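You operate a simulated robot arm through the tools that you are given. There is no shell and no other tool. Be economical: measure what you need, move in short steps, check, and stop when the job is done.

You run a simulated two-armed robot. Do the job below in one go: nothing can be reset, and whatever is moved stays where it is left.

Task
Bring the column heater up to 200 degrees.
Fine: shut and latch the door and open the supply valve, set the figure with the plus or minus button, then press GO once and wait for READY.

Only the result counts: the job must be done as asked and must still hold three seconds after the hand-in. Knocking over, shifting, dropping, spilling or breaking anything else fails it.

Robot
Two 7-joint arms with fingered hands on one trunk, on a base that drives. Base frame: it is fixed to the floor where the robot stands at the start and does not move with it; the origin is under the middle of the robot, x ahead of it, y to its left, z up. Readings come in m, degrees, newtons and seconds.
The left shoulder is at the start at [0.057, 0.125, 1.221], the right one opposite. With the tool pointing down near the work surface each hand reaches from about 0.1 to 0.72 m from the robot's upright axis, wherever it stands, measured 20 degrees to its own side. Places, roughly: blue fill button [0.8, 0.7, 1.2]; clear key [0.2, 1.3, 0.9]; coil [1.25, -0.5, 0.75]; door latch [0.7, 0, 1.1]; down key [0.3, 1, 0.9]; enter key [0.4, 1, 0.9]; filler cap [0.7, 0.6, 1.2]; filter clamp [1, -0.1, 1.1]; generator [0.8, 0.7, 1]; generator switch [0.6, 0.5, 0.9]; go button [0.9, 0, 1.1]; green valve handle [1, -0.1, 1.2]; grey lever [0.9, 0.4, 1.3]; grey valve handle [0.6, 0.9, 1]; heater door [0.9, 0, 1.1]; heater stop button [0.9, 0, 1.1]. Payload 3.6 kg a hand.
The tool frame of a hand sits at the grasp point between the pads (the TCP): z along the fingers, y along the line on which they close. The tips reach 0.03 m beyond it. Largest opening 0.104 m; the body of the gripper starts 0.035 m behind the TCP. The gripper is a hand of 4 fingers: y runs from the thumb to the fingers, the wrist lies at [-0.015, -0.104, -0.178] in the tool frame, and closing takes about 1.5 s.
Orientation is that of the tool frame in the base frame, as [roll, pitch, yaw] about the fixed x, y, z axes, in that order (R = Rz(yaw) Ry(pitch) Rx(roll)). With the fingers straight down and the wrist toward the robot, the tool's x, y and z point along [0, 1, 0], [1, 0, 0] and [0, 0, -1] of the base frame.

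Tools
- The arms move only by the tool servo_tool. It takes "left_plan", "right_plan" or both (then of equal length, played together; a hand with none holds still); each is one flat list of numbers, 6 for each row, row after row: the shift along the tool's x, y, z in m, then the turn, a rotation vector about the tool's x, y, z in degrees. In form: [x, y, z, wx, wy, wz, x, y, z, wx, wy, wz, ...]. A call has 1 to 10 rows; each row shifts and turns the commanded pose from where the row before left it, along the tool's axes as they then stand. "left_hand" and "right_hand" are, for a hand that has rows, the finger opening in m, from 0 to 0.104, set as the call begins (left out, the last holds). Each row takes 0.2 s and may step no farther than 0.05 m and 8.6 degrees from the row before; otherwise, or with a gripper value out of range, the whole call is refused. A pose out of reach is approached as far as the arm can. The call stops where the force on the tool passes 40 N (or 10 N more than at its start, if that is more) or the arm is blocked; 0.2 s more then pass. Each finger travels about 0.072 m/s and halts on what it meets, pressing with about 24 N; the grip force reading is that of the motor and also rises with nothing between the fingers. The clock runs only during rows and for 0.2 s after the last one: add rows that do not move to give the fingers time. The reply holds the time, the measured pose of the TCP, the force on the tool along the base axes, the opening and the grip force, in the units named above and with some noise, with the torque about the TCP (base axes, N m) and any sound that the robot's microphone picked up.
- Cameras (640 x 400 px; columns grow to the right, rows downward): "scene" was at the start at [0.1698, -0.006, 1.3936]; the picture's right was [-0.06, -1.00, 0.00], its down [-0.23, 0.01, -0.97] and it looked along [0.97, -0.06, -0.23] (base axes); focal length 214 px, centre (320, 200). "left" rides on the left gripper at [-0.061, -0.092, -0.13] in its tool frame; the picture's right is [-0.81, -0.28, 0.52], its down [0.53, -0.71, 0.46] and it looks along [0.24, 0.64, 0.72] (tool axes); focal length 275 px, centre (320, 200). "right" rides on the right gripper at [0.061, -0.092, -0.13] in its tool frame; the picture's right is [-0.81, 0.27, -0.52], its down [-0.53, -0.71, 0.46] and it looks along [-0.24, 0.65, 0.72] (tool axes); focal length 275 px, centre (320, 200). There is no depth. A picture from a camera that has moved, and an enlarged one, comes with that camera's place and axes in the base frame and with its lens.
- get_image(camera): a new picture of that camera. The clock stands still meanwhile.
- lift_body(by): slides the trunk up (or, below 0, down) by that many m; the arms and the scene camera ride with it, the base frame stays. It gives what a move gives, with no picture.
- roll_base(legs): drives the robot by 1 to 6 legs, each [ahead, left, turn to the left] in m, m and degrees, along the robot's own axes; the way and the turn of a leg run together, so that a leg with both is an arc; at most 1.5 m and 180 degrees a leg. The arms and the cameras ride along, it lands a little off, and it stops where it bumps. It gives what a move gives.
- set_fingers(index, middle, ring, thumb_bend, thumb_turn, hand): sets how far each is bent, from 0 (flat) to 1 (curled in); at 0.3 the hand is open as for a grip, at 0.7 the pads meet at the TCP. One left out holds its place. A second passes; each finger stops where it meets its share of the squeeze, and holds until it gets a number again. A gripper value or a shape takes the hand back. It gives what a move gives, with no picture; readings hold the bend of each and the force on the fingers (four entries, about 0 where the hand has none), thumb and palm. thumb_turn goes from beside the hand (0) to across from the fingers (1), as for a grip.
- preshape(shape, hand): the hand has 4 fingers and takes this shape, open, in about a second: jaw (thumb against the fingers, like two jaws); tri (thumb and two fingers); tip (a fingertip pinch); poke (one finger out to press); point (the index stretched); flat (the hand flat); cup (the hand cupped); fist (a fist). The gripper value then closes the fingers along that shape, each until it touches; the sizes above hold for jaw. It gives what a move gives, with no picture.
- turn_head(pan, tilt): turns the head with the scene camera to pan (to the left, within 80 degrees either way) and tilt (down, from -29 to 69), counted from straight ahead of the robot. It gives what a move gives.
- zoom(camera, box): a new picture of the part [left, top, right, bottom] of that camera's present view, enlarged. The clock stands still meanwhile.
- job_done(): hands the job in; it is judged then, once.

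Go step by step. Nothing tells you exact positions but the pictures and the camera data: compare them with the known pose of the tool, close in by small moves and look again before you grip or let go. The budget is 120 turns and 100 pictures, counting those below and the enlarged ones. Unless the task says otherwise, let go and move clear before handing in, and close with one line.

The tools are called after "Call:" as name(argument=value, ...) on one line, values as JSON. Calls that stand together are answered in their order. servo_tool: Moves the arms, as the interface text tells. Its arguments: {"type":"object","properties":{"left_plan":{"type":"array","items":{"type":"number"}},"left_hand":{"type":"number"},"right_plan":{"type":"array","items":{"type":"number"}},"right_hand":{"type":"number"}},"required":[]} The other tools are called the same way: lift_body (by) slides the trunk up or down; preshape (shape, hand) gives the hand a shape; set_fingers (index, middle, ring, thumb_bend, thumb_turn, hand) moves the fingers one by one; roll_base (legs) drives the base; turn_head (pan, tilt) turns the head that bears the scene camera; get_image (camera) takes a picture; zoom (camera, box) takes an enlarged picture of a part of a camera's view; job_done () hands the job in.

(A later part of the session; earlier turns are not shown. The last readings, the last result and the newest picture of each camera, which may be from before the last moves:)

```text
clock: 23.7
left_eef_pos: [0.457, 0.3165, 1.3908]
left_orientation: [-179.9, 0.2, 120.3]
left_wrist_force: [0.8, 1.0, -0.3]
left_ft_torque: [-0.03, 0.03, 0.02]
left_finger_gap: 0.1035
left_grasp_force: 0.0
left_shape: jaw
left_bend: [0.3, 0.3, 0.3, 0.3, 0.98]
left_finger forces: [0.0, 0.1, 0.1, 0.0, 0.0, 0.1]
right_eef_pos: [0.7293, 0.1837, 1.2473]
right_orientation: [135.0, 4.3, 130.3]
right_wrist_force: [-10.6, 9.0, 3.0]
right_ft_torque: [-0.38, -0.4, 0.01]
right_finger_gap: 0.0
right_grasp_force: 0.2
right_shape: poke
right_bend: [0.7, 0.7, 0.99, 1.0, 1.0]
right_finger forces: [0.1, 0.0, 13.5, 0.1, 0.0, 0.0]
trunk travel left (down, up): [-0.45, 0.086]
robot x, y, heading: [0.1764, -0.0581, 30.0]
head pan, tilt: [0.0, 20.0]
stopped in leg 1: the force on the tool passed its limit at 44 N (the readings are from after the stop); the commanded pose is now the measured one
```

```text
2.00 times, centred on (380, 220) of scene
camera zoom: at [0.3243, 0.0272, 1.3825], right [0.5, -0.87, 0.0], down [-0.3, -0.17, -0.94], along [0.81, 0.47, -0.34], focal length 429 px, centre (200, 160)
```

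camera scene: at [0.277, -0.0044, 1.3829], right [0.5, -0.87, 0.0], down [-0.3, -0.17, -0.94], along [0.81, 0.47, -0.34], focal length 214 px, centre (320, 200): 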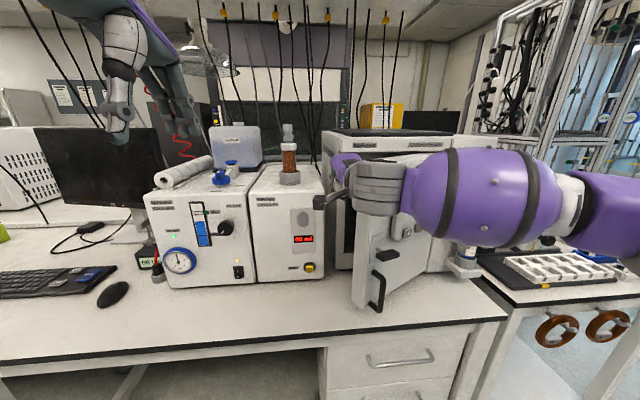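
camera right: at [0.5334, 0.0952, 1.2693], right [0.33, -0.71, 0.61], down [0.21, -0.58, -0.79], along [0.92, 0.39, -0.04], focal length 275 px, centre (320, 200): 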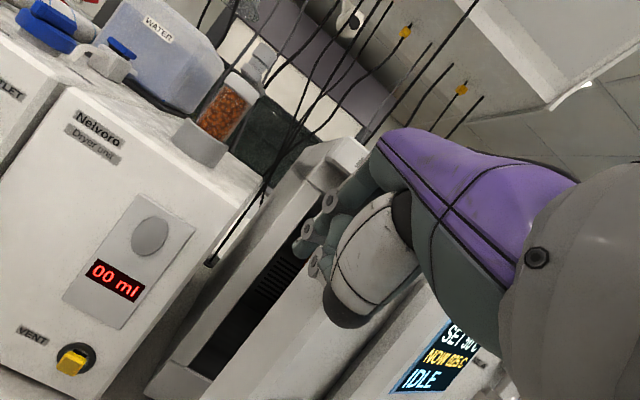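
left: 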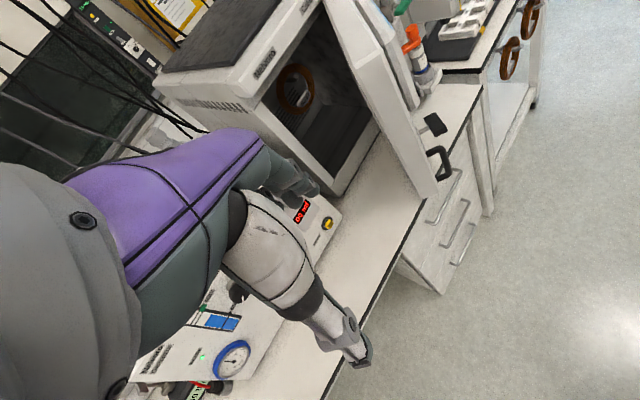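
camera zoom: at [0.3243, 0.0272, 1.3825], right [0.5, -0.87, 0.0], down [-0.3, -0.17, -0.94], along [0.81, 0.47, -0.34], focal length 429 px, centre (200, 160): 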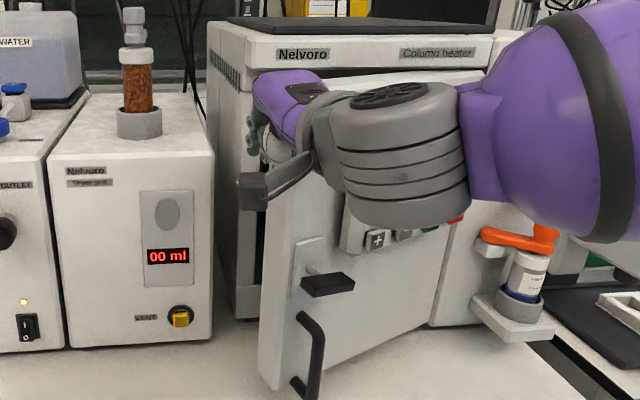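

The fingers keep hooking the panel's side, so I'll use the clear door face below the panel instead. I'll retreat, shift right and lower the trunk.

Call:
roll_base(legs=[[-0.1, 0, 0], [0, -0.15, 0]])

Call:
lift_body(by=-0.2)

Call:
servo_tool(right_plan=[0, 0, 0, 0, -3.5, 3.5, 0, 0, 0, 0, -3.5, 3.5])

Call:
get_image(camera="scene")

Call:
get_image(camera="right")

```text
clock: 26.4
left_eef_pos: [0.4449, 0.1339, 1.3917]
left_orientation: [-180.0, 0.1, 120.3]
left_wrist_force: [0.1, 0.4, 0.1]
left_ft_torque: [0.03, -0.02, -0.02]
left_finger_gap: 0.1037
left_grasp_force: 0.2
left_shape: jaw
left_bend: [0.3, 0.3, 0.3, 0.3, 0.98]
left_finger forces: [0.0, 0.0, 0.0, 0.0, 0.1, 0.0]
right_eef_pos: [0.7201, -0.0001, 1.2458]
right_orientation: [134.9, 4.1, 129.8]
right_wrist_force: [-0.2, -0.3, 0.7]
right_ft_torque: [-0.02, -0.01, -0.02]
right_finger_gap: 0.0002
right_grasp_force: 0.0
right_shape: poke
right_bend: [0.7, 0.7, 0.99, 1.0, 1.0]
right_finger forces: [0.0, 0.0, 0.0, 0.0, 0.0, 0.0]
trunk travel left (down, up): [-0.45, 0.086]
robot x, y, heading: [0.1618, -0.2448, 30.1]
head pan, tilt: [0.0, 20.0]
```

```text
clock: 28.6
left_eef_pos: [0.4445, 0.1334, 1.1918]
left_orientation: [179.9, 0.1, 120.4]
left_wrist_force: [-0.3, 0.1, -0.6]
left_ft_torque: [0.01, -0.02, 0.02]
left_finger_gap: 0.1038
left_grasp_force: 0.1
left_shape: jaw
left_bend: [0.3, 0.3, 0.3, 0.3, 0.98]
left_finger forces: [0.0, 0.0, 0.0, 0.0, 0.0, 0.1]
right_eef_pos: [0.7213, 0.0004, 1.046]
right_orientation: [134.9, 4.2, 129.7]
right_wrist_force: [-0.6, -0.1, 0.0]
right_ft_torque: [0.01, 0.01, 0.01]
right_finger_gap: 0.0
right_grasp_force: 0.0
right_shape: poke
right_bend: [0.7, 0.7, 0.99, 1.0, 1.0]
right_finger forces: [0.1, 0.1, 0.0, 0.0, 0.1, 0.0]
trunk travel left (down, up): [-0.25, 0.286]
robot x, y, heading: [0.1664, -0.2373, 30.0]
head pan, tilt: [0.0, 20.0]
```

```text
clock: 29.2
left_eef_pos: [0.4468, 0.1345, 1.1906]
left_orientation: [180.0, 0.1, 120.3]
left_wrist_force: [0.2, 0.3, 0.1]
left_ft_torque: [-0.02, 0.02, 0.0]
left_finger_gap: 0.1038
left_grasp_force: 0.0
left_shape: jaw
left_bend: [0.3, 0.3, 0.3, 0.3, 0.98]
left_finger forces: [0.1, 0.0, 0.1, 0.0, 0.0, 0.1]
right_eef_pos: [0.7197, 0.0, 1.0475]
right_orientation: [134.3, 4.1, 119.8]
right_wrist_force: [-0.1, -0.1, 0.2]
right_ft_torque: [-0.01, -0.02, 0.0]
right_finger_gap: 0.0
right_grasp_force: 0.0
right_shape: poke
right_bend: [0.7, 0.7, 0.99, 1.0, 1.0]
right_finger forces: [0.0, 0.0, 0.0, 0.0, 0.0, 0.0]
trunk travel left (down, up): [-0.25, 0.286]
robot x, y, heading: [0.1667, -0.2394, 30.2]
head pan, tilt: [0.0, 20.0]
```

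```text
68 pictures are left
camera scene: at [0.3606, -0.1274, 1.1784], right [0.5, -0.86, 0.0], down [-0.3, -0.17, -0.94], along [0.81, 0.47, -0.34], focal length 214 px, centre (320, 200)
```

scene: 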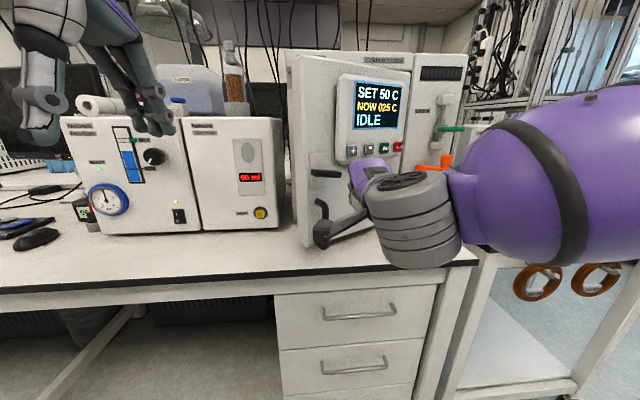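

```text
67 pictures are left
camera right: at [0.5529, -0.0238, 1.0683], right [0.23, -0.76, 0.61], down [0.14, -0.6, -0.79], along [0.96, 0.27, -0.03], focal length 275 px, centre (320, 200)
```

right: 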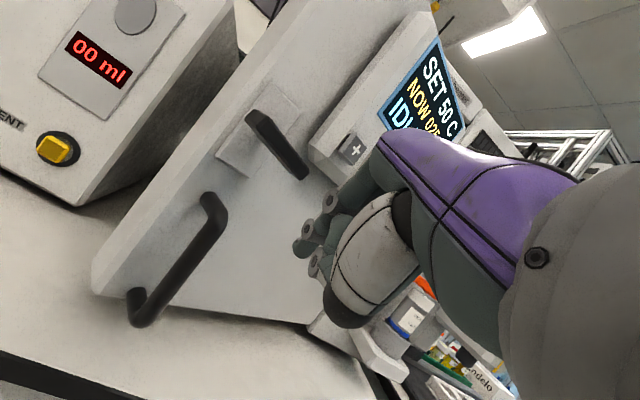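

Good view: the clear face between the latch bar and the hinge is straight ahead. Pushing forward.

Call:
servo_tool(right_plan=[0, -0.02, 0.02, 0, 0, 0, -0.01, 0.02, 0.02, 0, 0, 0, 0, 0.02, 0.02, 0, 0, 0, 0, 0.02, 0.02, 0, 0, 0, 0, 0.02, 0.02, 0, 0, 0])

Call:
get_image(camera="scene")

Call:
get_image(camera="right")

```text
clock: 30.4
left_eef_pos: [0.446, 0.1339, 1.1899]
left_orientation: [-180.0, 0.1, 120.3]
left_wrist_force: [0.8, -0.7, 0.2]
left_ft_torque: [0.01, 0.03, -0.01]
left_finger_gap: 0.1038
left_grasp_force: 0.1
left_shape: jaw
left_bend: [0.3, 0.3, 0.3, 0.3, 0.98]
left_finger forces: [0.0, 0.0, 0.0, 0.0, 0.0, 0.1]
right_eef_pos: [0.8259, 0.0472, 1.0192]
right_orientation: [134.4, 4.2, 119.8]
right_wrist_force: [0.0, 0.3, -0.4]
right_ft_torque: [0.0, -0.04, -0.03]
right_finger_gap: 0.0
right_grasp_force: 0.0
right_shape: poke
right_bend: [0.7, 0.7, 0.99, 1.0, 1.0]
right_finger forces: [0.1, 0.0, 0.1, 0.1, 0.1, 0.0]
trunk travel left (down, up): [-0.25, 0.286]
robot x, y, heading: [0.1676, -0.2409, 30.1]
head pan, tilt: [0.0, 20.0]
```

```text
66 pictures are left
camera scene: at [0.3611, -0.1274, 1.1783], right [0.5, -0.86, 0.0], down [-0.3, -0.17, -0.94], along [0.81, 0.47, -0.34], focal length 214 px, centre (320, 200)
```

scene: 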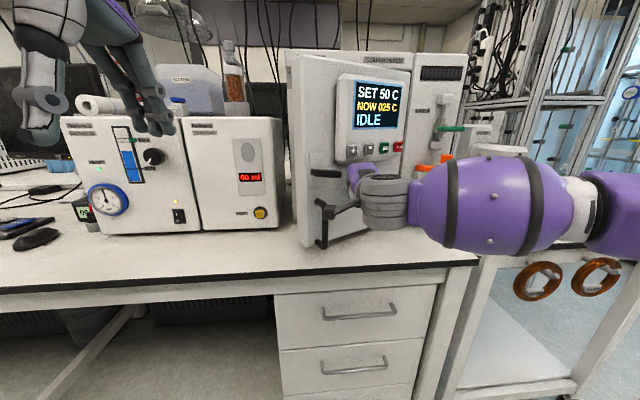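

```text
65 pictures are left
camera right: at [0.6576, 0.0226, 1.0411], right [0.23, -0.75, 0.62], down [0.15, -0.6, -0.79], along [0.96, 0.27, -0.03], focal length 275 px, centre (320, 200)
```

right: 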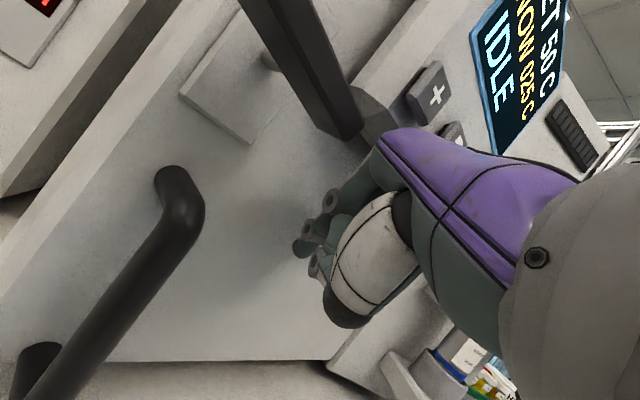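

Lower slightly to stay clear of the buttons, then keep pushing.

Call:
servo_tool(right_plan=[-0.005, -0.025, 0.025, 0, 0, 0, 0, 0.015, 0.015, 0, 0, 0, 0, 0.015, 0.015, 0, 0, 0, 0, 0.015, 0.015, 0, 0, 0])

Call:
get_image(camera="scene")

Call:
get_image(camera="right")

```text
clock: 31.4
left_eef_pos: [0.445, 0.1347, 1.1899]
left_orientation: [180.0, 0.1, 120.2]
left_wrist_force: [-0.4, -0.4, -0.2]
left_ft_torque: [0.03, 0.04, 0.02]
left_finger_gap: 0.1037
left_grasp_force: 0.1
left_shape: jaw
left_bend: [0.3, 0.3, 0.3, 0.3, 0.98]
left_finger forces: [0.0, 0.0, 0.0, 0.0, 0.0, 0.0]
right_eef_pos: [0.8731, 0.0467, 1.0058]
right_orientation: [134.4, 4.1, 120.0]
right_wrist_force: [-0.1, 0.5, -0.8]
right_ft_torque: [-0.01, 0.0, 0.02]
right_finger_gap: 0.0001
right_grasp_force: 0.1
right_shape: poke
right_bend: [0.7, 0.7, 0.99, 1.0, 1.0]
right_finger forces: [0.1, 0.0, 0.1, 0.0, 0.1, 0.0]
right hand out of reach, approached as far as the arm can: row 1, 2, 3, 4
trunk travel left (down, up): [-0.25, 0.286]
robot x, y, heading: [0.1668, -0.2378, 30.3]
head pan, tilt: [0.0, 20.0]
```

```text
64 pictures are left
camera scene: at [0.3603, -0.1274, 1.1784], right [0.5, -0.86, 0.0], down [-0.3, -0.17, -0.94], along [0.81, 0.47, -0.34], focal length 214 px, centre (320, 200)
```

scene: 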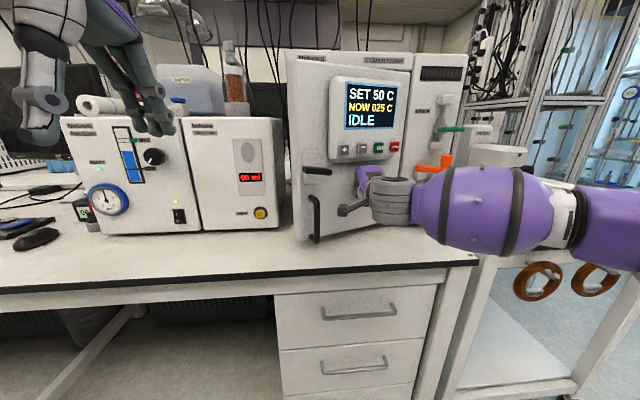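

```text
63 pictures are left
camera right: at [0.7054, 0.0212, 1.0274], right [0.23, -0.75, 0.62], down [0.14, -0.6, -0.79], along [0.96, 0.27, -0.03], focal length 275 px, centre (320, 200)
```

right: 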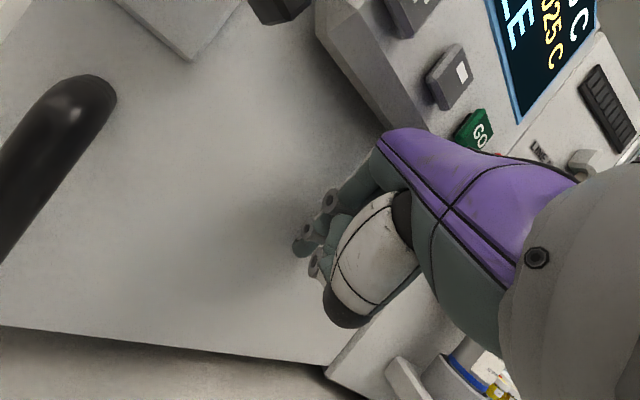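

Call:
roll_base(legs=[[0.05, 0.02, 0]])

Call:
get_image(camera="scene")

Call:
get_image(camera="right")

```text
clock: 32.3
left_eef_pos: [0.4796, 0.1762, 1.1906]
left_orientation: [179.9, 0.1, 120.3]
left_wrist_force: [-0.2, 0.4, -0.8]
left_ft_torque: [-0.03, 0.03, -0.01]
left_finger_gap: 0.1036
left_grasp_force: 0.0
left_shape: jaw
left_bend: [0.3, 0.3, 0.3, 0.3, 0.98]
left_finger forces: [0.0, 0.0, 0.1, 0.0, 0.1, 0.1]
right_eef_pos: [0.9055, 0.089, 1.0049]
right_orientation: [134.5, 4.1, 120.0]
right_wrist_force: [0.1, 0.3, 0.4]
right_ft_torque: [-0.01, 0.01, -0.02]
right_finger_gap: 0.0002
right_grasp_force: 0.0
right_shape: poke
right_bend: [0.7, 0.7, 0.99, 1.0, 1.0]
right_finger forces: [0.1, 0.0, 0.1, 0.1, 0.0, 0.1]
trunk travel left (down, up): [-0.25, 0.286]
robot x, y, heading: [0.198, -0.1981, 30.3]
head pan, tilt: [0.0, 20.0]
```

```text
62 pictures are left
camera scene: at [0.3939, -0.0841, 1.1782], right [0.5, -0.86, 0.0], down [-0.3, -0.17, -0.94], along [0.81, 0.47, -0.34], focal length 214 px, centre (320, 200)
```

scene: 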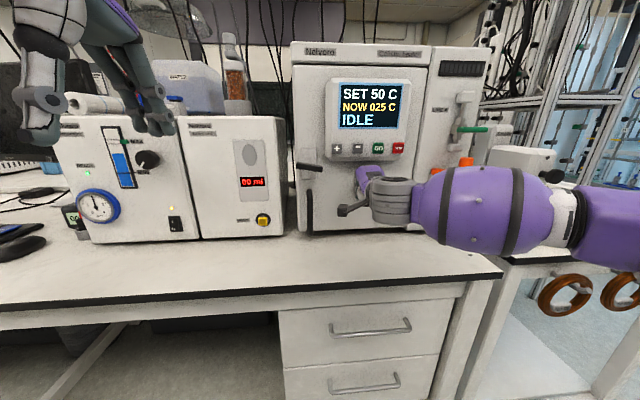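

```text
61 pictures are left
camera right: at [0.7385, 0.0645, 1.0269], right [0.23, -0.75, 0.62], down [0.14, -0.6, -0.79], along [0.96, 0.27, -0.03], focal length 275 px, centre (320, 200)
```

right: 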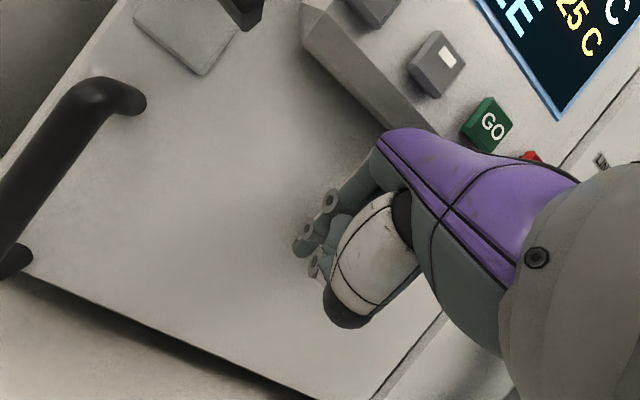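

Call:
servo_tool(right_plan=[0, 0.008, 0.008, 0, 0, 0, 0, 0.008, 0.008, 0, 0, 0, 0, 0.008, 0.008, 0, 0, 0])

Call:
zoom(camera="scene", box=[270, 30, 510, 250])

```text
clock: 33.1
left_eef_pos: [0.4722, 0.1763, 1.1934]
left_orientation: [179.6, 0.1, 120.3]
left_wrist_force: [-0.4, 0.6, -0.8]
left_ft_torque: [0.01, 0.0, -0.01]
left_finger_gap: 0.1036
left_grasp_force: 0.1
left_shape: jaw
left_bend: [0.3, 0.3, 0.3, 0.3, 0.98]
left_finger forces: [0.1, 0.0, 0.0, 0.1, 0.0, 0.0]
right_eef_pos: [0.9266, 0.0867, 1.0095]
right_orientation: [134.5, 4.1, 120.6]
right_wrist_force: [-37.3, -9.4, 1.0]
right_ft_torque: [-0.12, 0.51, 0.17]
right_finger_gap: 0.0001
right_grasp_force: 0.0
right_shape: poke
right_bend: [0.7, 0.7, 0.99, 1.0, 1.0]
right_finger forces: [26.0, 9.2, 0.1, 0.0, 0.0, 0.0]
right hand out of reach, approached as far as the arm can: row 1, 2, 3
trunk travel left (down, up): [-0.25, 0.286]
robot x, y, heading: [0.2008, -0.1968, 30.4]
head pan, tilt: [0.0, 20.0]
```

```text
1.82 times, centred on (390, 140) of scene
camera zoom: at [0.3877, -0.0864, 1.1794], right [0.5, -0.86, 0.0], down [-0.29, -0.17, -0.94], along [0.81, 0.47, -0.34], focal length 390 px, centre (193, 309)
```

zoom: 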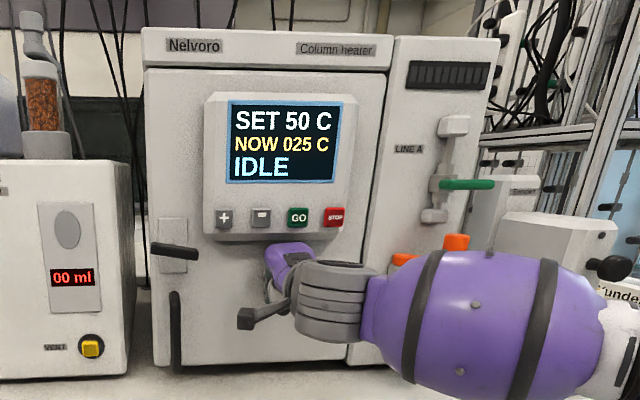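

The door is shut against its stop. I'll back the hand off and look at the latch closely.

Call:
servo_tool(right_plan=[0, -0.02, -0.02, 0, 0, 0, 0, -0.03, -0.03, 0, 0, 0, 0, -0.03, -0.03, 0, 0, 0])

Call:
get_image(camera="right")

Call:
zoom(camera="scene", box=[270, 120, 400, 250])

```text
clock: 33.9
left_eef_pos: [0.4762, 0.1759, 1.1913]
left_orientation: [179.9, 0.1, 120.3]
left_wrist_force: [-0.5, 0.9, -0.6]
left_ft_torque: [0.03, -0.02, 0.0]
left_finger_gap: 0.104
left_grasp_force: 0.0
left_shape: jaw
left_bend: [0.3, 0.3, 0.3, 0.3, 0.98]
left_finger forces: [0.1, 0.0, 0.1, 0.0, 0.1, 0.0]
right_eef_pos: [0.8382, 0.0282, 1.0064]
right_orientation: [134.5, 4.0, 120.0]
right_wrist_force: [0.2, 1.1, 0.5]
right_ft_torque: [-0.02, -0.01, -0.01]
right_finger_gap: 0.0002
right_grasp_force: 0.0
right_shape: poke
right_bend: [0.7, 0.7, 0.99, 1.0, 1.0]
right_finger forces: [0.1, 0.0, 0.0, 0.0, 0.0, 0.0]
trunk travel left (down, up): [-0.25, 0.286]
robot x, y, heading: [0.2011, -0.2, 30.4]
head pan, tilt: [0.0, 20.0]
```

```text
59 pictures are left
camera right: at [0.6692, 0.0042, 1.028], right [0.23, -0.76, 0.61], down [0.14, -0.6, -0.79], along [0.96, 0.27, -0.03], focal length 275 px, centre (320, 200)
```

right: 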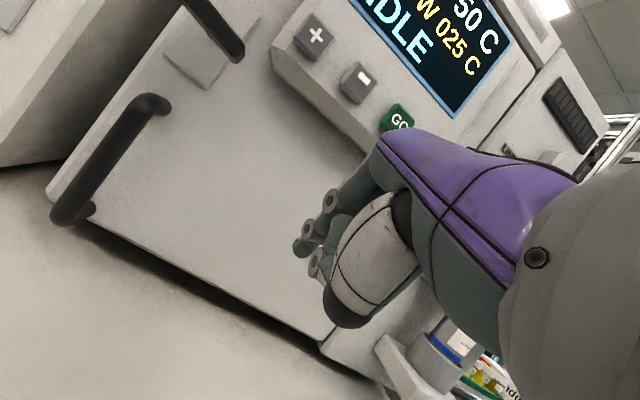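

```text
3.08 times, centred on (335, 185) of scene
camera zoom: at [0.3927, -0.0853, 1.1786], right [0.5, -0.86, 0.0], down [-0.29, -0.17, -0.94], along [0.81, 0.47, -0.34], focal length 660 px, centre (274, 246)
```

zoom: 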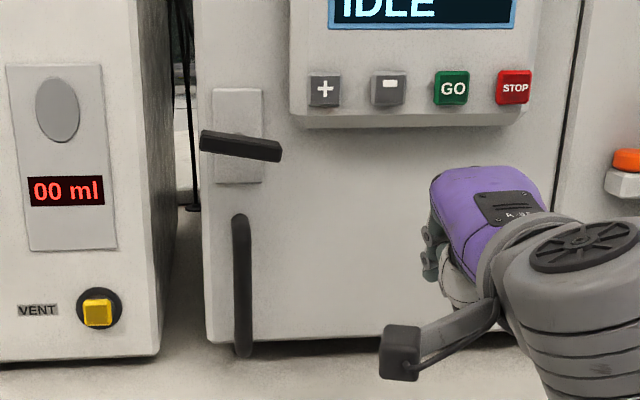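

The latch bar spans roughly [0.826, 0.159] to [0.794, 0.213] at z≈1.08, pivoting near the plate's middle. I'll try the pointing shape to get a slim fingertip.

Call:
preshape(hand="right", shape="point")

Call:
get_image(camera="right")

Call:
zoom(camera="scene", box=[270, 100, 470, 250])

```text
clock: 34.8
left_eef_pos: [0.4782, 0.1763, 1.1901]
left_orientation: [-180.0, 0.1, 120.3]
left_wrist_force: [0.2, 0.9, -0.6]
left_ft_torque: [0.0, -0.01, 0.02]
left_finger_gap: 0.1039
left_grasp_force: 0.0
left_shape: jaw
left_bend: [0.3, 0.3, 0.3, 0.3, 0.98]
left_finger forces: [0.1, 0.0, 0.1, 0.0, 0.0, 0.0]
right_eef_pos: [0.8362, 0.0298, 1.0052]
right_orientation: [134.4, 4.1, 119.9]
right_wrist_force: [-0.1, 0.7, 0.3]
right_ft_torque: [-0.04, -0.01, -0.02]
right_finger_gap: 0.0002
right_grasp_force: 0.1
right_shape: point
right_bend: [0.2, 1.0, 1.0, 0.98, 0.88]
right_finger forces: [0.1, 0.0, 0.0, 0.0, 0.0, 0.0]
trunk travel left (down, up): [-0.25, 0.286]
robot x, y, heading: [0.1958, -0.198, 30.3]
head pan, tilt: [0.0, 20.0]
```

```text
57 pictures are left
camera right: at [0.6697, 0.0052, 1.0279], right [0.23, -0.75, 0.61], down [0.14, -0.6, -0.79], along [0.96, 0.27, -0.03], focal length 275 px, centre (320, 200)
```

right: 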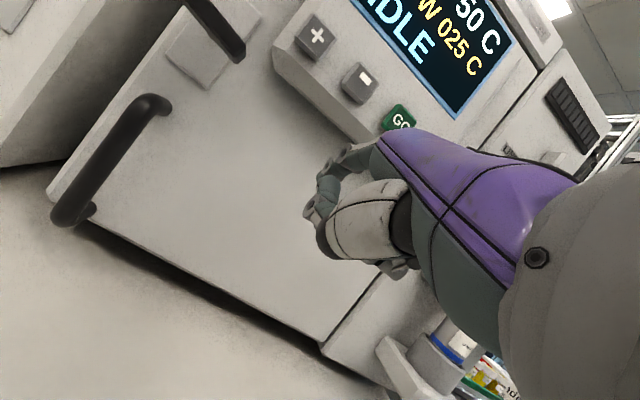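

```text
2.67 times, centred on (370, 175) of scene
camera zoom: at [0.3931, -0.0851, 1.1784], right [0.5, -0.86, 0.0], down [-0.3, -0.17, -0.94], along [0.81, 0.47, -0.34], focal length 572 px, centre (187, 267)
```

zoom: 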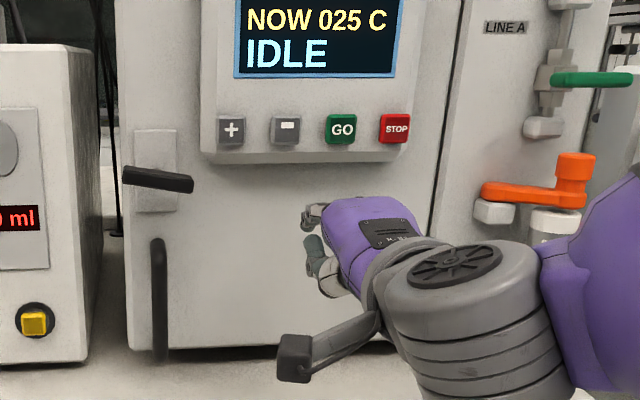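

Call:
zoom(camera="right", box=[260, 100, 460, 300])

Call:
zoom(camera="scene", box=[360, 155, 430, 225])

```text
2.00 times, centred on (360, 200) of right
camera zoom: at [0.6697, 0.0052, 1.0279], right [0.23, -0.75, 0.61], down [0.14, -0.6, -0.79], along [0.96, 0.27, -0.03], focal length 551 px, centre (240, 200)
```

zoom: 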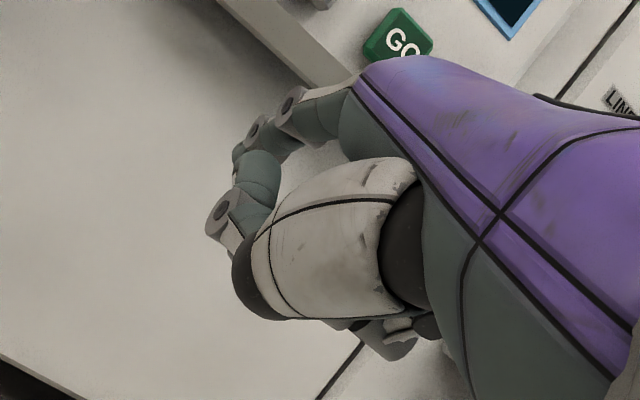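

```text
5.71 times, centred on (395, 190) of scene
camera zoom: at [0.3931, -0.0851, 1.1784], right [0.5, -0.86, 0.0], down [-0.3, -0.17, -0.94], along [0.81, 0.47, -0.34], focal length 1226 px, centre (-109, 257)
```

zoom: 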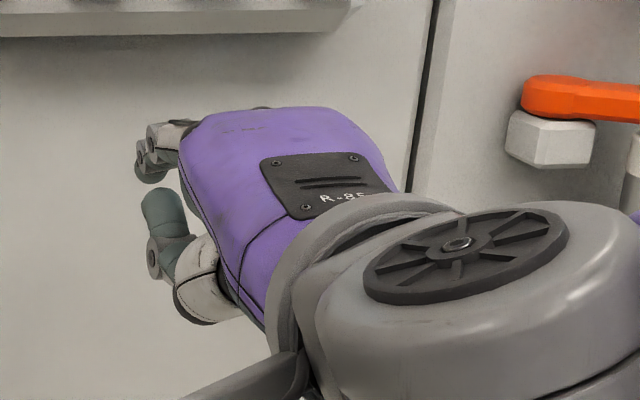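

Call:
get_image(camera="left")

```text
53 pictures are left
camera left: at [0.4294, 0.0785, 1.3213], right [0.17, -0.84, -0.52], down [-0.88, 0.1, -0.46], along [0.43, 0.54, -0.72], focal length 275 px, centre (320, 200)
```

left: 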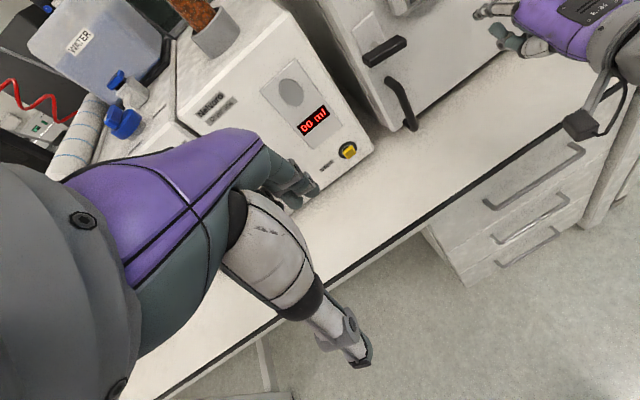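

Call:
zoom(camera="left", box=[340, 0, 620, 150])

```text
2.29 times, centred on (480, 75) of left
camera zoom: at [0.4294, 0.0785, 1.3213], right [0.17, -0.84, -0.52], down [-0.88, 0.1, -0.46], along [0.43, 0.54, -0.72], focal length 629 px, centre (-46, 486)
```

zoom: 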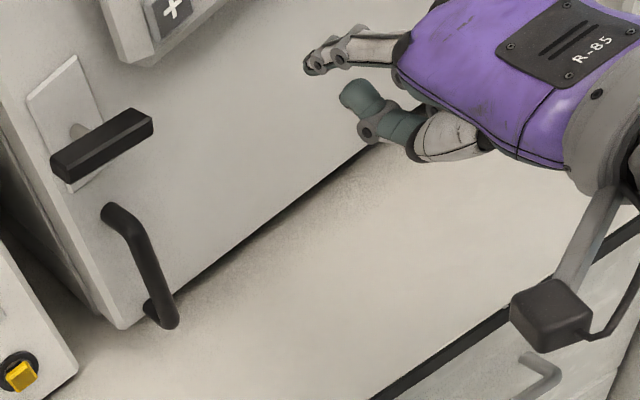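

I'll go back to the poke shape, whose tip sits at the TCP. I'll raise the hand to above latch height and shift the base left so the latch lies on the right arm's side.

Call:
preshape(hand="right", shape="poke")

Call:
servo_tool(right_plan=[0, -0.02, -0.02, 0, 0, 0, 0, 0.033, -0.033, 0, 0, 0, 0, 0.033, -0.033, 0, 0, 0, 0, 0.03, -0.03, 0, 0, 0])

Call:
roll_base(legs=[[0, 0.12, 0]])

Call:
get_image(camera="left")

Call:
get_image(camera="right")

```text
clock: 35.7
left_eef_pos: [0.4774, 0.1766, 1.191]
left_orientation: [-179.9, 0.1, 120.3]
left_wrist_force: [0.3, -0.1, 0.2]
left_ft_torque: [0.0, -0.01, 0.0]
left_finger_gap: 0.1034
left_grasp_force: 0.1
left_shape: jaw
left_bend: [0.3, 0.3, 0.3, 0.3, 0.98]
left_finger forces: [0.0, 0.0, 0.1, 0.1, 0.0, 0.0]
right_eef_pos: [0.8377, 0.0299, 1.0042]
right_orientation: [134.5, 4.1, 120.0]
right_wrist_force: [-0.3, 0.8, -0.7]
right_ft_torque: [0.0, 0.0, 0.01]
right_finger_gap: 0.0
right_grasp_force: 0.0
right_shape: poke
right_bend: [0.7, 0.7, 0.99, 1.0, 1.0]
right_finger forces: [0.0, 0.0, 0.0, 0.0, 0.1, 0.0]
trunk travel left (down, up): [-0.25, 0.286]
robot x, y, heading: [0.198, -0.1955, 30.1]
head pan, tilt: [0.0, 20.0]
```

```text
clock: 36.7
left_eef_pos: [0.4773, 0.1765, 1.1901]
left_orientation: [-180.0, 0.2, 120.3]
left_wrist_force: [-0.3, -1.1, 0.0]
left_ft_torque: [-0.01, 0.0, 0.03]
left_finger_gap: 0.1034
left_grasp_force: 0.1
left_shape: jaw
left_bend: [0.3, 0.3, 0.3, 0.3, 0.98]
left_finger forces: [0.0, 0.0, 0.0, 0.1, 0.0, 0.1]
right_eef_pos: [0.8046, 0.0222, 1.1441]
right_orientation: [134.5, 4.2, 119.9]
right_wrist_force: [0.2, 0.5, -0.3]
right_ft_torque: [0.0, -0.01, 0.03]
right_finger_gap: 0.0
right_grasp_force: 0.0
right_shape: poke
right_bend: [0.7, 0.7, 0.99, 1.0, 1.0]
right_finger forces: [0.0, 0.0, 0.0, 0.1, 0.1, 0.0]
trunk travel left (down, up): [-0.25, 0.286]
robot x, y, heading: [0.1993, -0.1929, 30.3]
head pan, tilt: [0.0, 20.0]
```

```text
clock: 38.4
left_eef_pos: [0.4171, 0.2804, 1.1908]
left_orientation: [-180.0, 0.0, 120.4]
left_wrist_force: [-0.2, 0.2, -0.3]
left_ft_torque: [-0.01, 0.01, 0.01]
left_finger_gap: 0.1035
left_grasp_force: 0.0
left_shape: jaw
left_bend: [0.3, 0.3, 0.3, 0.3, 0.98]
left_finger forces: [0.0, 0.0, 0.0, 0.0, 0.1, 0.0]
right_eef_pos: [0.7463, 0.1261, 1.1433]
right_orientation: [134.4, 4.1, 119.9]
right_wrist_force: [-0.2, 1.0, 0.5]
right_ft_torque: [0.03, 0.03, -0.02]
right_finger_gap: 0.0001
right_grasp_force: 0.0
right_shape: poke
right_bend: [0.7, 0.7, 0.99, 1.0, 1.0]
right_finger forces: [0.0, 0.0, 0.0, 0.0, 0.0, 0.0]
trunk travel left (down, up): [-0.25, 0.286]
robot x, y, heading: [0.1377, -0.0943, 30.0]
head pan, tilt: [0.0, 20.0]
```

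```text
51 pictures are left
camera left: at [0.3686, 0.1825, 1.3213], right [0.17, -0.84, -0.52], down [-0.88, 0.1, -0.46], along [0.43, 0.54, -0.72], focal length 275 px, centre (320, 200)
```

left: 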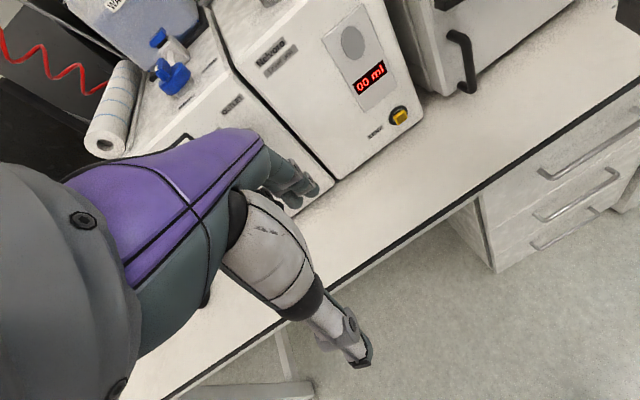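

```text
50 pictures are left
camera right: at [0.5776, 0.1029, 1.1646], right [0.23, -0.75, 0.61], down [0.14, -0.6, -0.79], along [0.96, 0.27, -0.03], focal length 275 px, centre (320, 200)
```

right: 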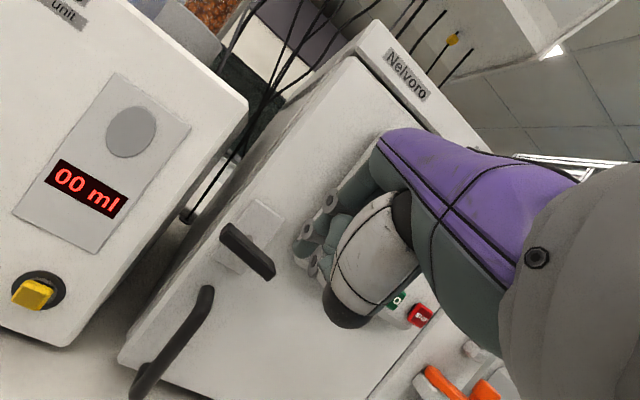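

The fingertips are about 10 cm in front of the latch and just above it. I'll move in over the right end of the bar and press down gently.

Call:
servo_tool(right_plan=[0.006, 0.022, 0.022, 0, 0, 0, 0, 0.022, 0.022, 0, 0, 0, 0, 0.02, 0.02, 0, 0, 0])

Call:
get_image(camera="right")

Call:
zoom(camera="scene", box=[290, 80, 450, 240])

```text
clock: 39.2
left_eef_pos: [0.4172, 0.2814, 1.1904]
left_orientation: [-179.9, 0.0, 120.4]
left_wrist_force: [0.0, 0.4, -0.5]
left_ft_torque: [-0.01, 0.0, -0.01]
left_finger_gap: 0.1037
left_grasp_force: 0.0
left_shape: jaw
left_bend: [0.3, 0.3, 0.3, 0.3, 0.98]
left_finger forces: [0.0, 0.0, 0.0, 0.1, 0.0, 0.0]
right_eef_pos: [0.8215, 0.1776, 1.1412]
right_orientation: [134.6, 4.2, 119.9]
right_wrist_force: [0.1, -0.1, 0.9]
right_ft_torque: [-0.02, -0.01, 0.02]
right_finger_gap: 0.0
right_grasp_force: 0.1
right_shape: poke
right_bend: [0.7, 0.7, 0.99, 1.0, 1.0]
right_finger forces: [0.0, 0.1, 0.0, 0.0, 0.1, 0.0]
trunk travel left (down, up): [-0.25, 0.286]
robot x, y, heading: [0.1365, -0.0915, 30.1]
head pan, tilt: [0.0, 20.0]
```

```text
49 pictures are left
camera right: at [0.6536, 0.1534, 1.1643], right [0.23, -0.75, 0.62], down [0.14, -0.6, -0.79], along [0.96, 0.27, -0.03], focal length 275 px, centre (320, 200)
```

right: 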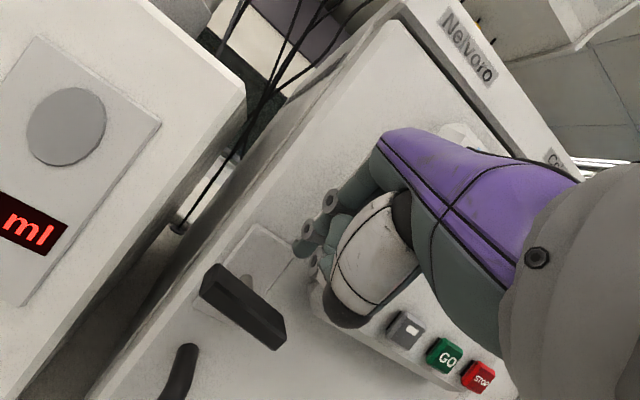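

```text
2.50 times, centred on (370, 160) of scene
camera zoom: at [0.3339, 0.0191, 1.1781], right [0.5, -0.86, 0.0], down [-0.3, -0.17, -0.94], along [0.81, 0.47, -0.34], focal length 536 px, centre (195, 300)
```

zoom: 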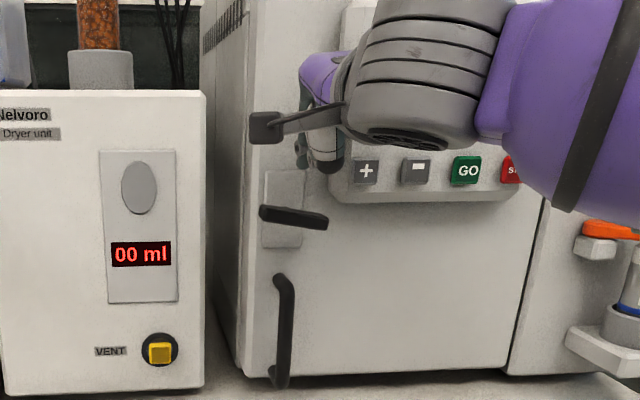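

Call:
servo_tool(right_plan=[0, -0.014, 0.014, 0, 0, 0, 0, -0.014, 0.014, 0, 0, 0, 0, -0.011, 0.011, 0, 0, 0])

Call:
zoom(camera="scene", box=[290, 80, 450, 240])

```text
clock: 40.0
left_eef_pos: [0.4181, 0.2791, 1.1918]
left_orientation: [179.9, -0.1, 120.3]
left_wrist_force: [0.4, 0.6, 0.9]
left_ft_torque: [0.01, 0.02, 0.05]
left_finger_gap: 0.1037
left_grasp_force: 0.0
left_shape: jaw
left_bend: [0.3, 0.3, 0.3, 0.3, 0.98]
left_finger forces: [0.0, 0.0, 0.0, 0.0, 0.0, 0.1]
right_eef_pos: [0.8224, 0.172, 1.089]
right_orientation: [134.5, 4.0, 119.9]
right_wrist_force: [0.2, -6.3, 4.8]
right_ft_torque: [0.1, -0.28, -0.17]
right_finger_gap: 0.0001
right_grasp_force: 0.1
right_shape: poke
right_bend: [0.7, 0.7, 0.99, 1.0, 1.0]
right_finger forces: [5.8, 0.0, 3.3, 0.1, 0.0, 0.0]
trunk travel left (down, up): [-0.25, 0.286]
robot x, y, heading: [0.1373, -0.0919, 30.2]
head pan, tilt: [0.0, 20.0]
heard: click
```

```text
2.50 times, centred on (370, 160) of scene
camera zoom: at [0.3322, 0.0171, 1.1787], right [0.5, -0.86, 0.0], down [-0.29, -0.17, -0.94], along [0.81, 0.47, -0.34], focal length 536 px, centre (195, 300)
```

zoom: 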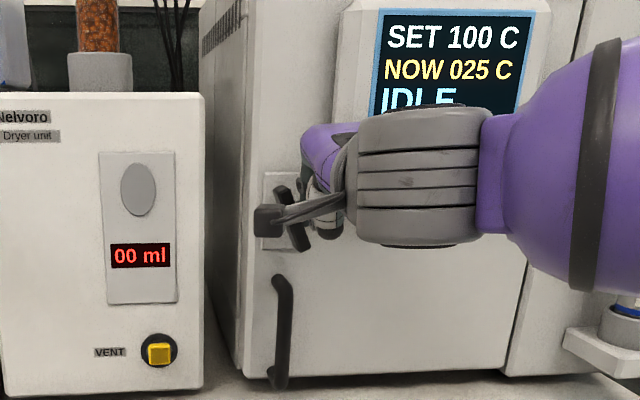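

The bar turns clockwise freely and is now about 50° round. The hand also brushed "+", so SET now reads 100, in 50° steps. I'll continue with a down-left arc.

Call:
servo_tool(right_plan=[0.004, -0.012, 0.008, 0, 0, 0, 0.01, -0.007, 0.007, 0, 0, 0, 0.014, -0.005, 0.005, 0, 0, 0])

Call:
zoom(camera="scene", box=[290, 80, 450, 240])

```text
clock: 40.6
left_eef_pos: [0.4187, 0.2796, 1.1919]
left_orientation: [-179.9, 0.1, 120.2]
left_wrist_force: [0.6, 0.3, -0.7]
left_ft_torque: [-0.02, 0.0, -0.02]
left_finger_gap: 0.1036
left_grasp_force: 0.1
left_shape: jaw
left_bend: [0.3, 0.3, 0.3, 0.3, 0.98]
left_finger forces: [0.0, 0.0, 0.0, 0.0, 0.0, 0.0]
right_eef_pos: [0.8238, 0.1707, 1.0736]
right_orientation: [133.4, 3.7, 118.3]
right_wrist_force: [2.0, -12.7, 5.1]
right_ft_torque: [0.23, -0.1, -0.05]
right_finger_gap: 0.0
right_grasp_force: 0.1
right_shape: poke
right_bend: [0.7, 0.7, 0.99, 1.0, 1.0]
right_finger forces: [12.2, 0.0, 1.7, 0.1, 0.0, 0.1]
trunk travel left (down, up): [-0.25, 0.286]
robot x, y, heading: [0.139, -0.0942, 30.1]
head pan, tilt: [0.0, 20.0]
heard: click
stopped in row 2 (right hand): the force on the tool passed its limit at 44 N (the readings are from after the stop); the commanded pose is now the measured one
```

```text
2.50 times, centred on (370, 160) of scene
camera zoom: at [0.333, 0.0177, 1.1783], right [0.5, -0.86, 0.0], down [-0.3, -0.17, -0.94], along [0.81, 0.47, -0.34], focal length 536 px, centre (195, 300)
```

zoom: 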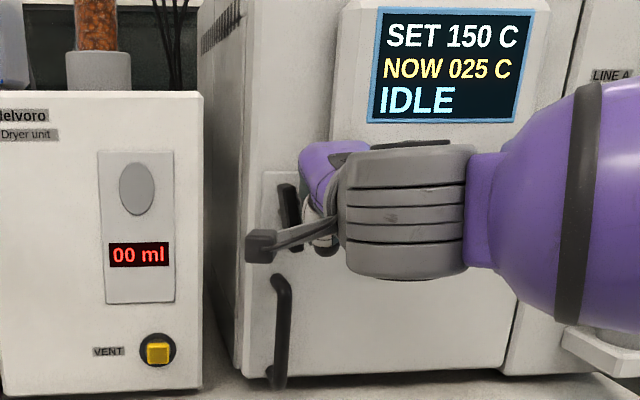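

Call:
servo_tool(right_plan=[-0.004, -0.02, -0.02, 0, 0, 0, 0, -0.025, -0.025, 0, 0, 0])

Call:
roll_base(legs=[[-0.05, 0, 0], [0, -0.12, 0]])

Call:
zoom(camera="scene", box=[260, 40, 500, 250])

```text
clock: 41.2
left_eef_pos: [0.4176, 0.2789, 1.1908]
left_orientation: [179.9, -0.1, 120.3]
left_wrist_force: [0.4, -0.6, 0.0]
left_ft_torque: [0.02, 0.02, 0.0]
left_finger_gap: 0.1035
left_grasp_force: 0.0
left_shape: jaw
left_bend: [0.3, 0.3, 0.3, 0.3, 0.98]
left_finger forces: [0.1, 0.0, 0.1, 0.0, 0.0, 0.0]
right_eef_pos: [0.7658, 0.1393, 1.0707]
right_orientation: [133.8, 3.8, 118.9]
right_wrist_force: [0.7, 0.1, 1.1]
right_ft_torque: [0.04, 0.0, -0.03]
right_finger_gap: 0.0001
right_grasp_force: 0.0
right_shape: poke
right_bend: [0.7, 0.7, 0.99, 1.0, 1.0]
right_finger forces: [0.0, 0.0, 0.1, 0.1, 0.0, 0.1]
trunk travel left (down, up): [-0.25, 0.286]
robot x, y, heading: [0.1361, -0.093, 30.3]
head pan, tilt: [0.0, 20.0]
```

```text
clock: 43.5
left_eef_pos: [0.4372, 0.1499, 1.1905]
left_orientation: [-180.0, 0.1, 120.2]
left_wrist_force: [-0.7, -0.9, -0.2]
left_ft_torque: [0.04, -0.01, 0.01]
left_finger_gap: 0.1038
left_grasp_force: 0.1
left_shape: jaw
left_bend: [0.3, 0.3, 0.3, 0.3, 0.98]
left_finger forces: [0.0, 0.0, 0.0, 0.0, 0.0, 0.0]
right_eef_pos: [0.785, 0.0092, 1.0727]
right_orientation: [133.8, 3.7, 118.7]
right_wrist_force: [-0.4, 0.3, -0.5]
right_ft_torque: [-0.03, 0.0, 0.0]
right_finger_gap: 0.0
right_grasp_force: 0.1
right_shape: poke
right_bend: [0.7, 0.7, 0.99, 1.0, 1.0]
right_finger forces: [0.1, 0.0, 0.0, 0.1, 0.0, 0.0]
trunk travel left (down, up): [-0.25, 0.286]
robot x, y, heading: [0.1546, -0.2208, 29.9]
head pan, tilt: [0.0, 20.0]
```

```text
1.90 times, centred on (380, 145) of scene
camera zoom: at [0.351, -0.1122, 1.1784], right [0.5, -0.87, 0.0], down [-0.3, -0.17, -0.94], along [0.81, 0.47, -0.34], focal length 408 px, centre (206, 305)
```

zoom: 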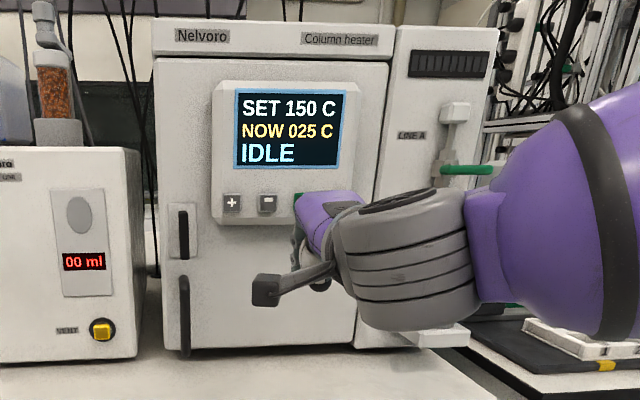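

The latch bar is vertical now and SET reads 150. Next is the Line A valve: I'll raise the trunk a little, move right, and look at it.

Call:
lift_body(by=0.12)

Call:
roll_base(legs=[[0, -0.17, 0]])

Call:
get_image(camera="right")

Call:
zoom(camera="scene", box=[300, 100, 500, 260])

```text
clock: 45.0
left_eef_pos: [0.4373, 0.1498, 1.3106]
left_orientation: [-180.0, 0.1, 120.1]
left_wrist_force: [0.5, -0.5, 0.8]
left_ft_torque: [-0.03, 0.02, -0.01]
left_finger_gap: 0.1037
left_grasp_force: 0.0
left_shape: jaw
left_bend: [0.3, 0.3, 0.3, 0.3, 0.98]
left_finger forces: [0.0, 0.0, 0.0, 0.1, 0.0, 0.0]
right_eef_pos: [0.7841, 0.0105, 1.1908]
right_orientation: [133.7, 3.8, 118.7]
right_wrist_force: [-0.9, 0.3, 0.4]
right_ft_torque: [-0.02, 0.0, 0.01]
right_finger_gap: 0.0
right_grasp_force: 0.1
right_shape: poke
right_bend: [0.7, 0.7, 0.99, 1.0, 1.0]
right_finger forces: [0.0, 0.0, 0.0, 0.0, 0.0, 0.0]
trunk travel left (down, up): [-0.37, 0.166]
robot x, y, heading: [0.157, -0.2235, 29.9]
head pan, tilt: [0.0, 20.0]
```

```text
clock: 47.1
left_eef_pos: [0.5202, 0.0048, 1.3107]
left_orientation: [-180.0, 0.1, 120.1]
left_wrist_force: [0.0, -0.3, 0.4]
left_ft_torque: [-0.02, -0.02, 0.02]
left_finger_gap: 0.1037
left_grasp_force: 0.0
left_shape: jaw
left_bend: [0.3, 0.3, 0.3, 0.3, 0.98]
left_finger forces: [0.0, 0.0, 0.1, 0.0, 0.1, 0.0]
right_eef_pos: [0.8684, -0.1355, 1.1919]
right_orientation: [133.8, 3.8, 118.6]
right_wrist_force: [1.4, -0.9, -0.9]
right_ft_torque: [0.0, 0.04, -0.03]
right_finger_gap: 0.0001
right_grasp_force: 0.1
right_shape: poke
right_bend: [0.7, 0.7, 0.99, 1.0, 1.0]
right_finger forces: [0.0, 0.1, 0.0, 0.1, 0.1, 0.1]
trunk travel left (down, up): [-0.37, 0.166]
robot x, y, heading: [0.2408, -0.3646, 30.0]
head pan, tilt: [0.0, 20.0]
```

```text
44 pictures are left
camera right: at [0.7003, -0.1559, 1.212], right [0.21, -0.77, 0.61], down [0.14, -0.59, -0.79], along [0.97, 0.25, -0.02], focal length 275 px, centre (320, 200)
```

right: 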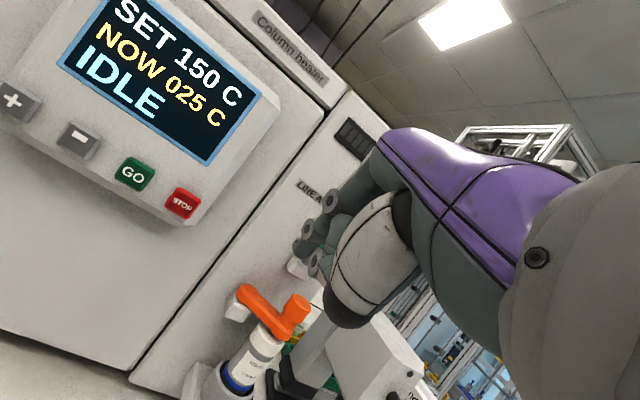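

```text
2.50 times, centred on (400, 180) of scene
camera zoom: at [0.411, -0.2704, 1.296], right [0.5, -0.87, 0.0], down [-0.3, -0.17, -0.94], along [0.81, 0.47, -0.34], focal length 536 px, centre (120, 250)
```

zoom: 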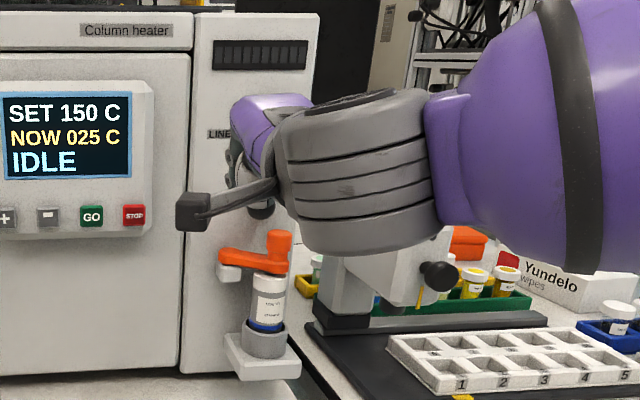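

Call:
servo_tool(right_plan=[-0.02, 0.028, -0.032, 0, 0, 0, -0.02, 0.028, -0.032, 0, 0, 0, -0.02, 0.028, -0.032, 0, 0, 0])

Call:
get_image(camera="right")

Call:
zoom(camera="scene", box=[330, 100, 490, 220])

```text
clock: 47.9
left_eef_pos: [0.52, 0.0043, 1.3117]
left_orientation: [180.0, 0.1, 120.0]
left_wrist_force: [-0.5, -0.3, 0.1]
left_ft_torque: [0.0, -0.03, 0.0]
left_finger_gap: 0.104
left_grasp_force: 0.1
left_shape: jaw
left_bend: [0.3, 0.3, 0.3, 0.3, 0.98]
left_finger forces: [0.0, 0.0, 0.0, 0.0, 0.0, 0.0]
right_eef_pos: [0.8826, -0.1868, 1.3233]
right_orientation: [133.6, 3.8, 118.5]
right_wrist_force: [-0.8, -0.3, -0.7]
right_ft_torque: [-0.05, 0.04, -0.02]
right_finger_gap: 0.0001
right_grasp_force: 0.0
right_shape: poke
right_bend: [0.7, 0.7, 0.99, 1.0, 1.0]
right_finger forces: [0.0, 0.0, 0.1, 0.0, 0.0, 0.0]
trunk travel left (down, up): [-0.37, 0.166]
robot x, y, heading: [0.2397, -0.3673, 29.9]
head pan, tilt: [0.0, 20.0]
```

```text
42 pictures are left
camera right: at [0.7144, -0.2076, 1.3435], right [0.21, -0.77, 0.61], down [0.14, -0.59, -0.79], along [0.97, 0.25, -0.02], focal length 275 px, centre (320, 200)
```

right: 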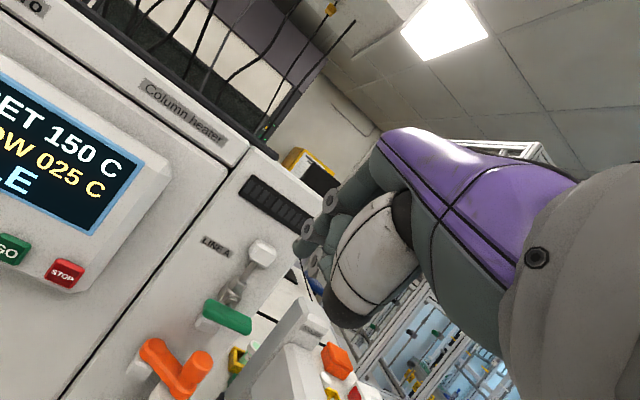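

```text
3.33 times, centred on (410, 160) of scene
camera zoom: at [0.4102, -0.2707, 1.2961], right [0.5, -0.87, 0.0], down [-0.3, -0.17, -0.94], along [0.81, 0.47, -0.34], focal length 715 px, centre (20, 333)
```

zoom: 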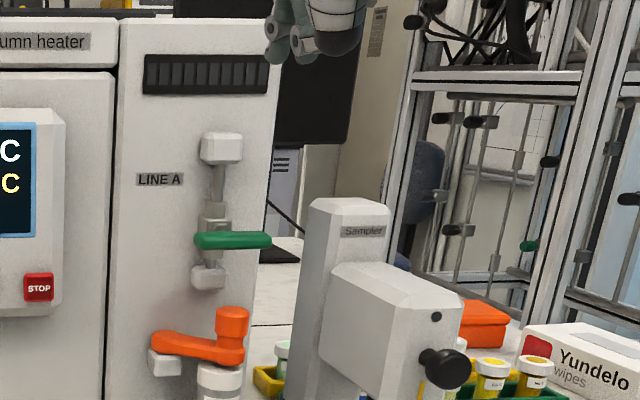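

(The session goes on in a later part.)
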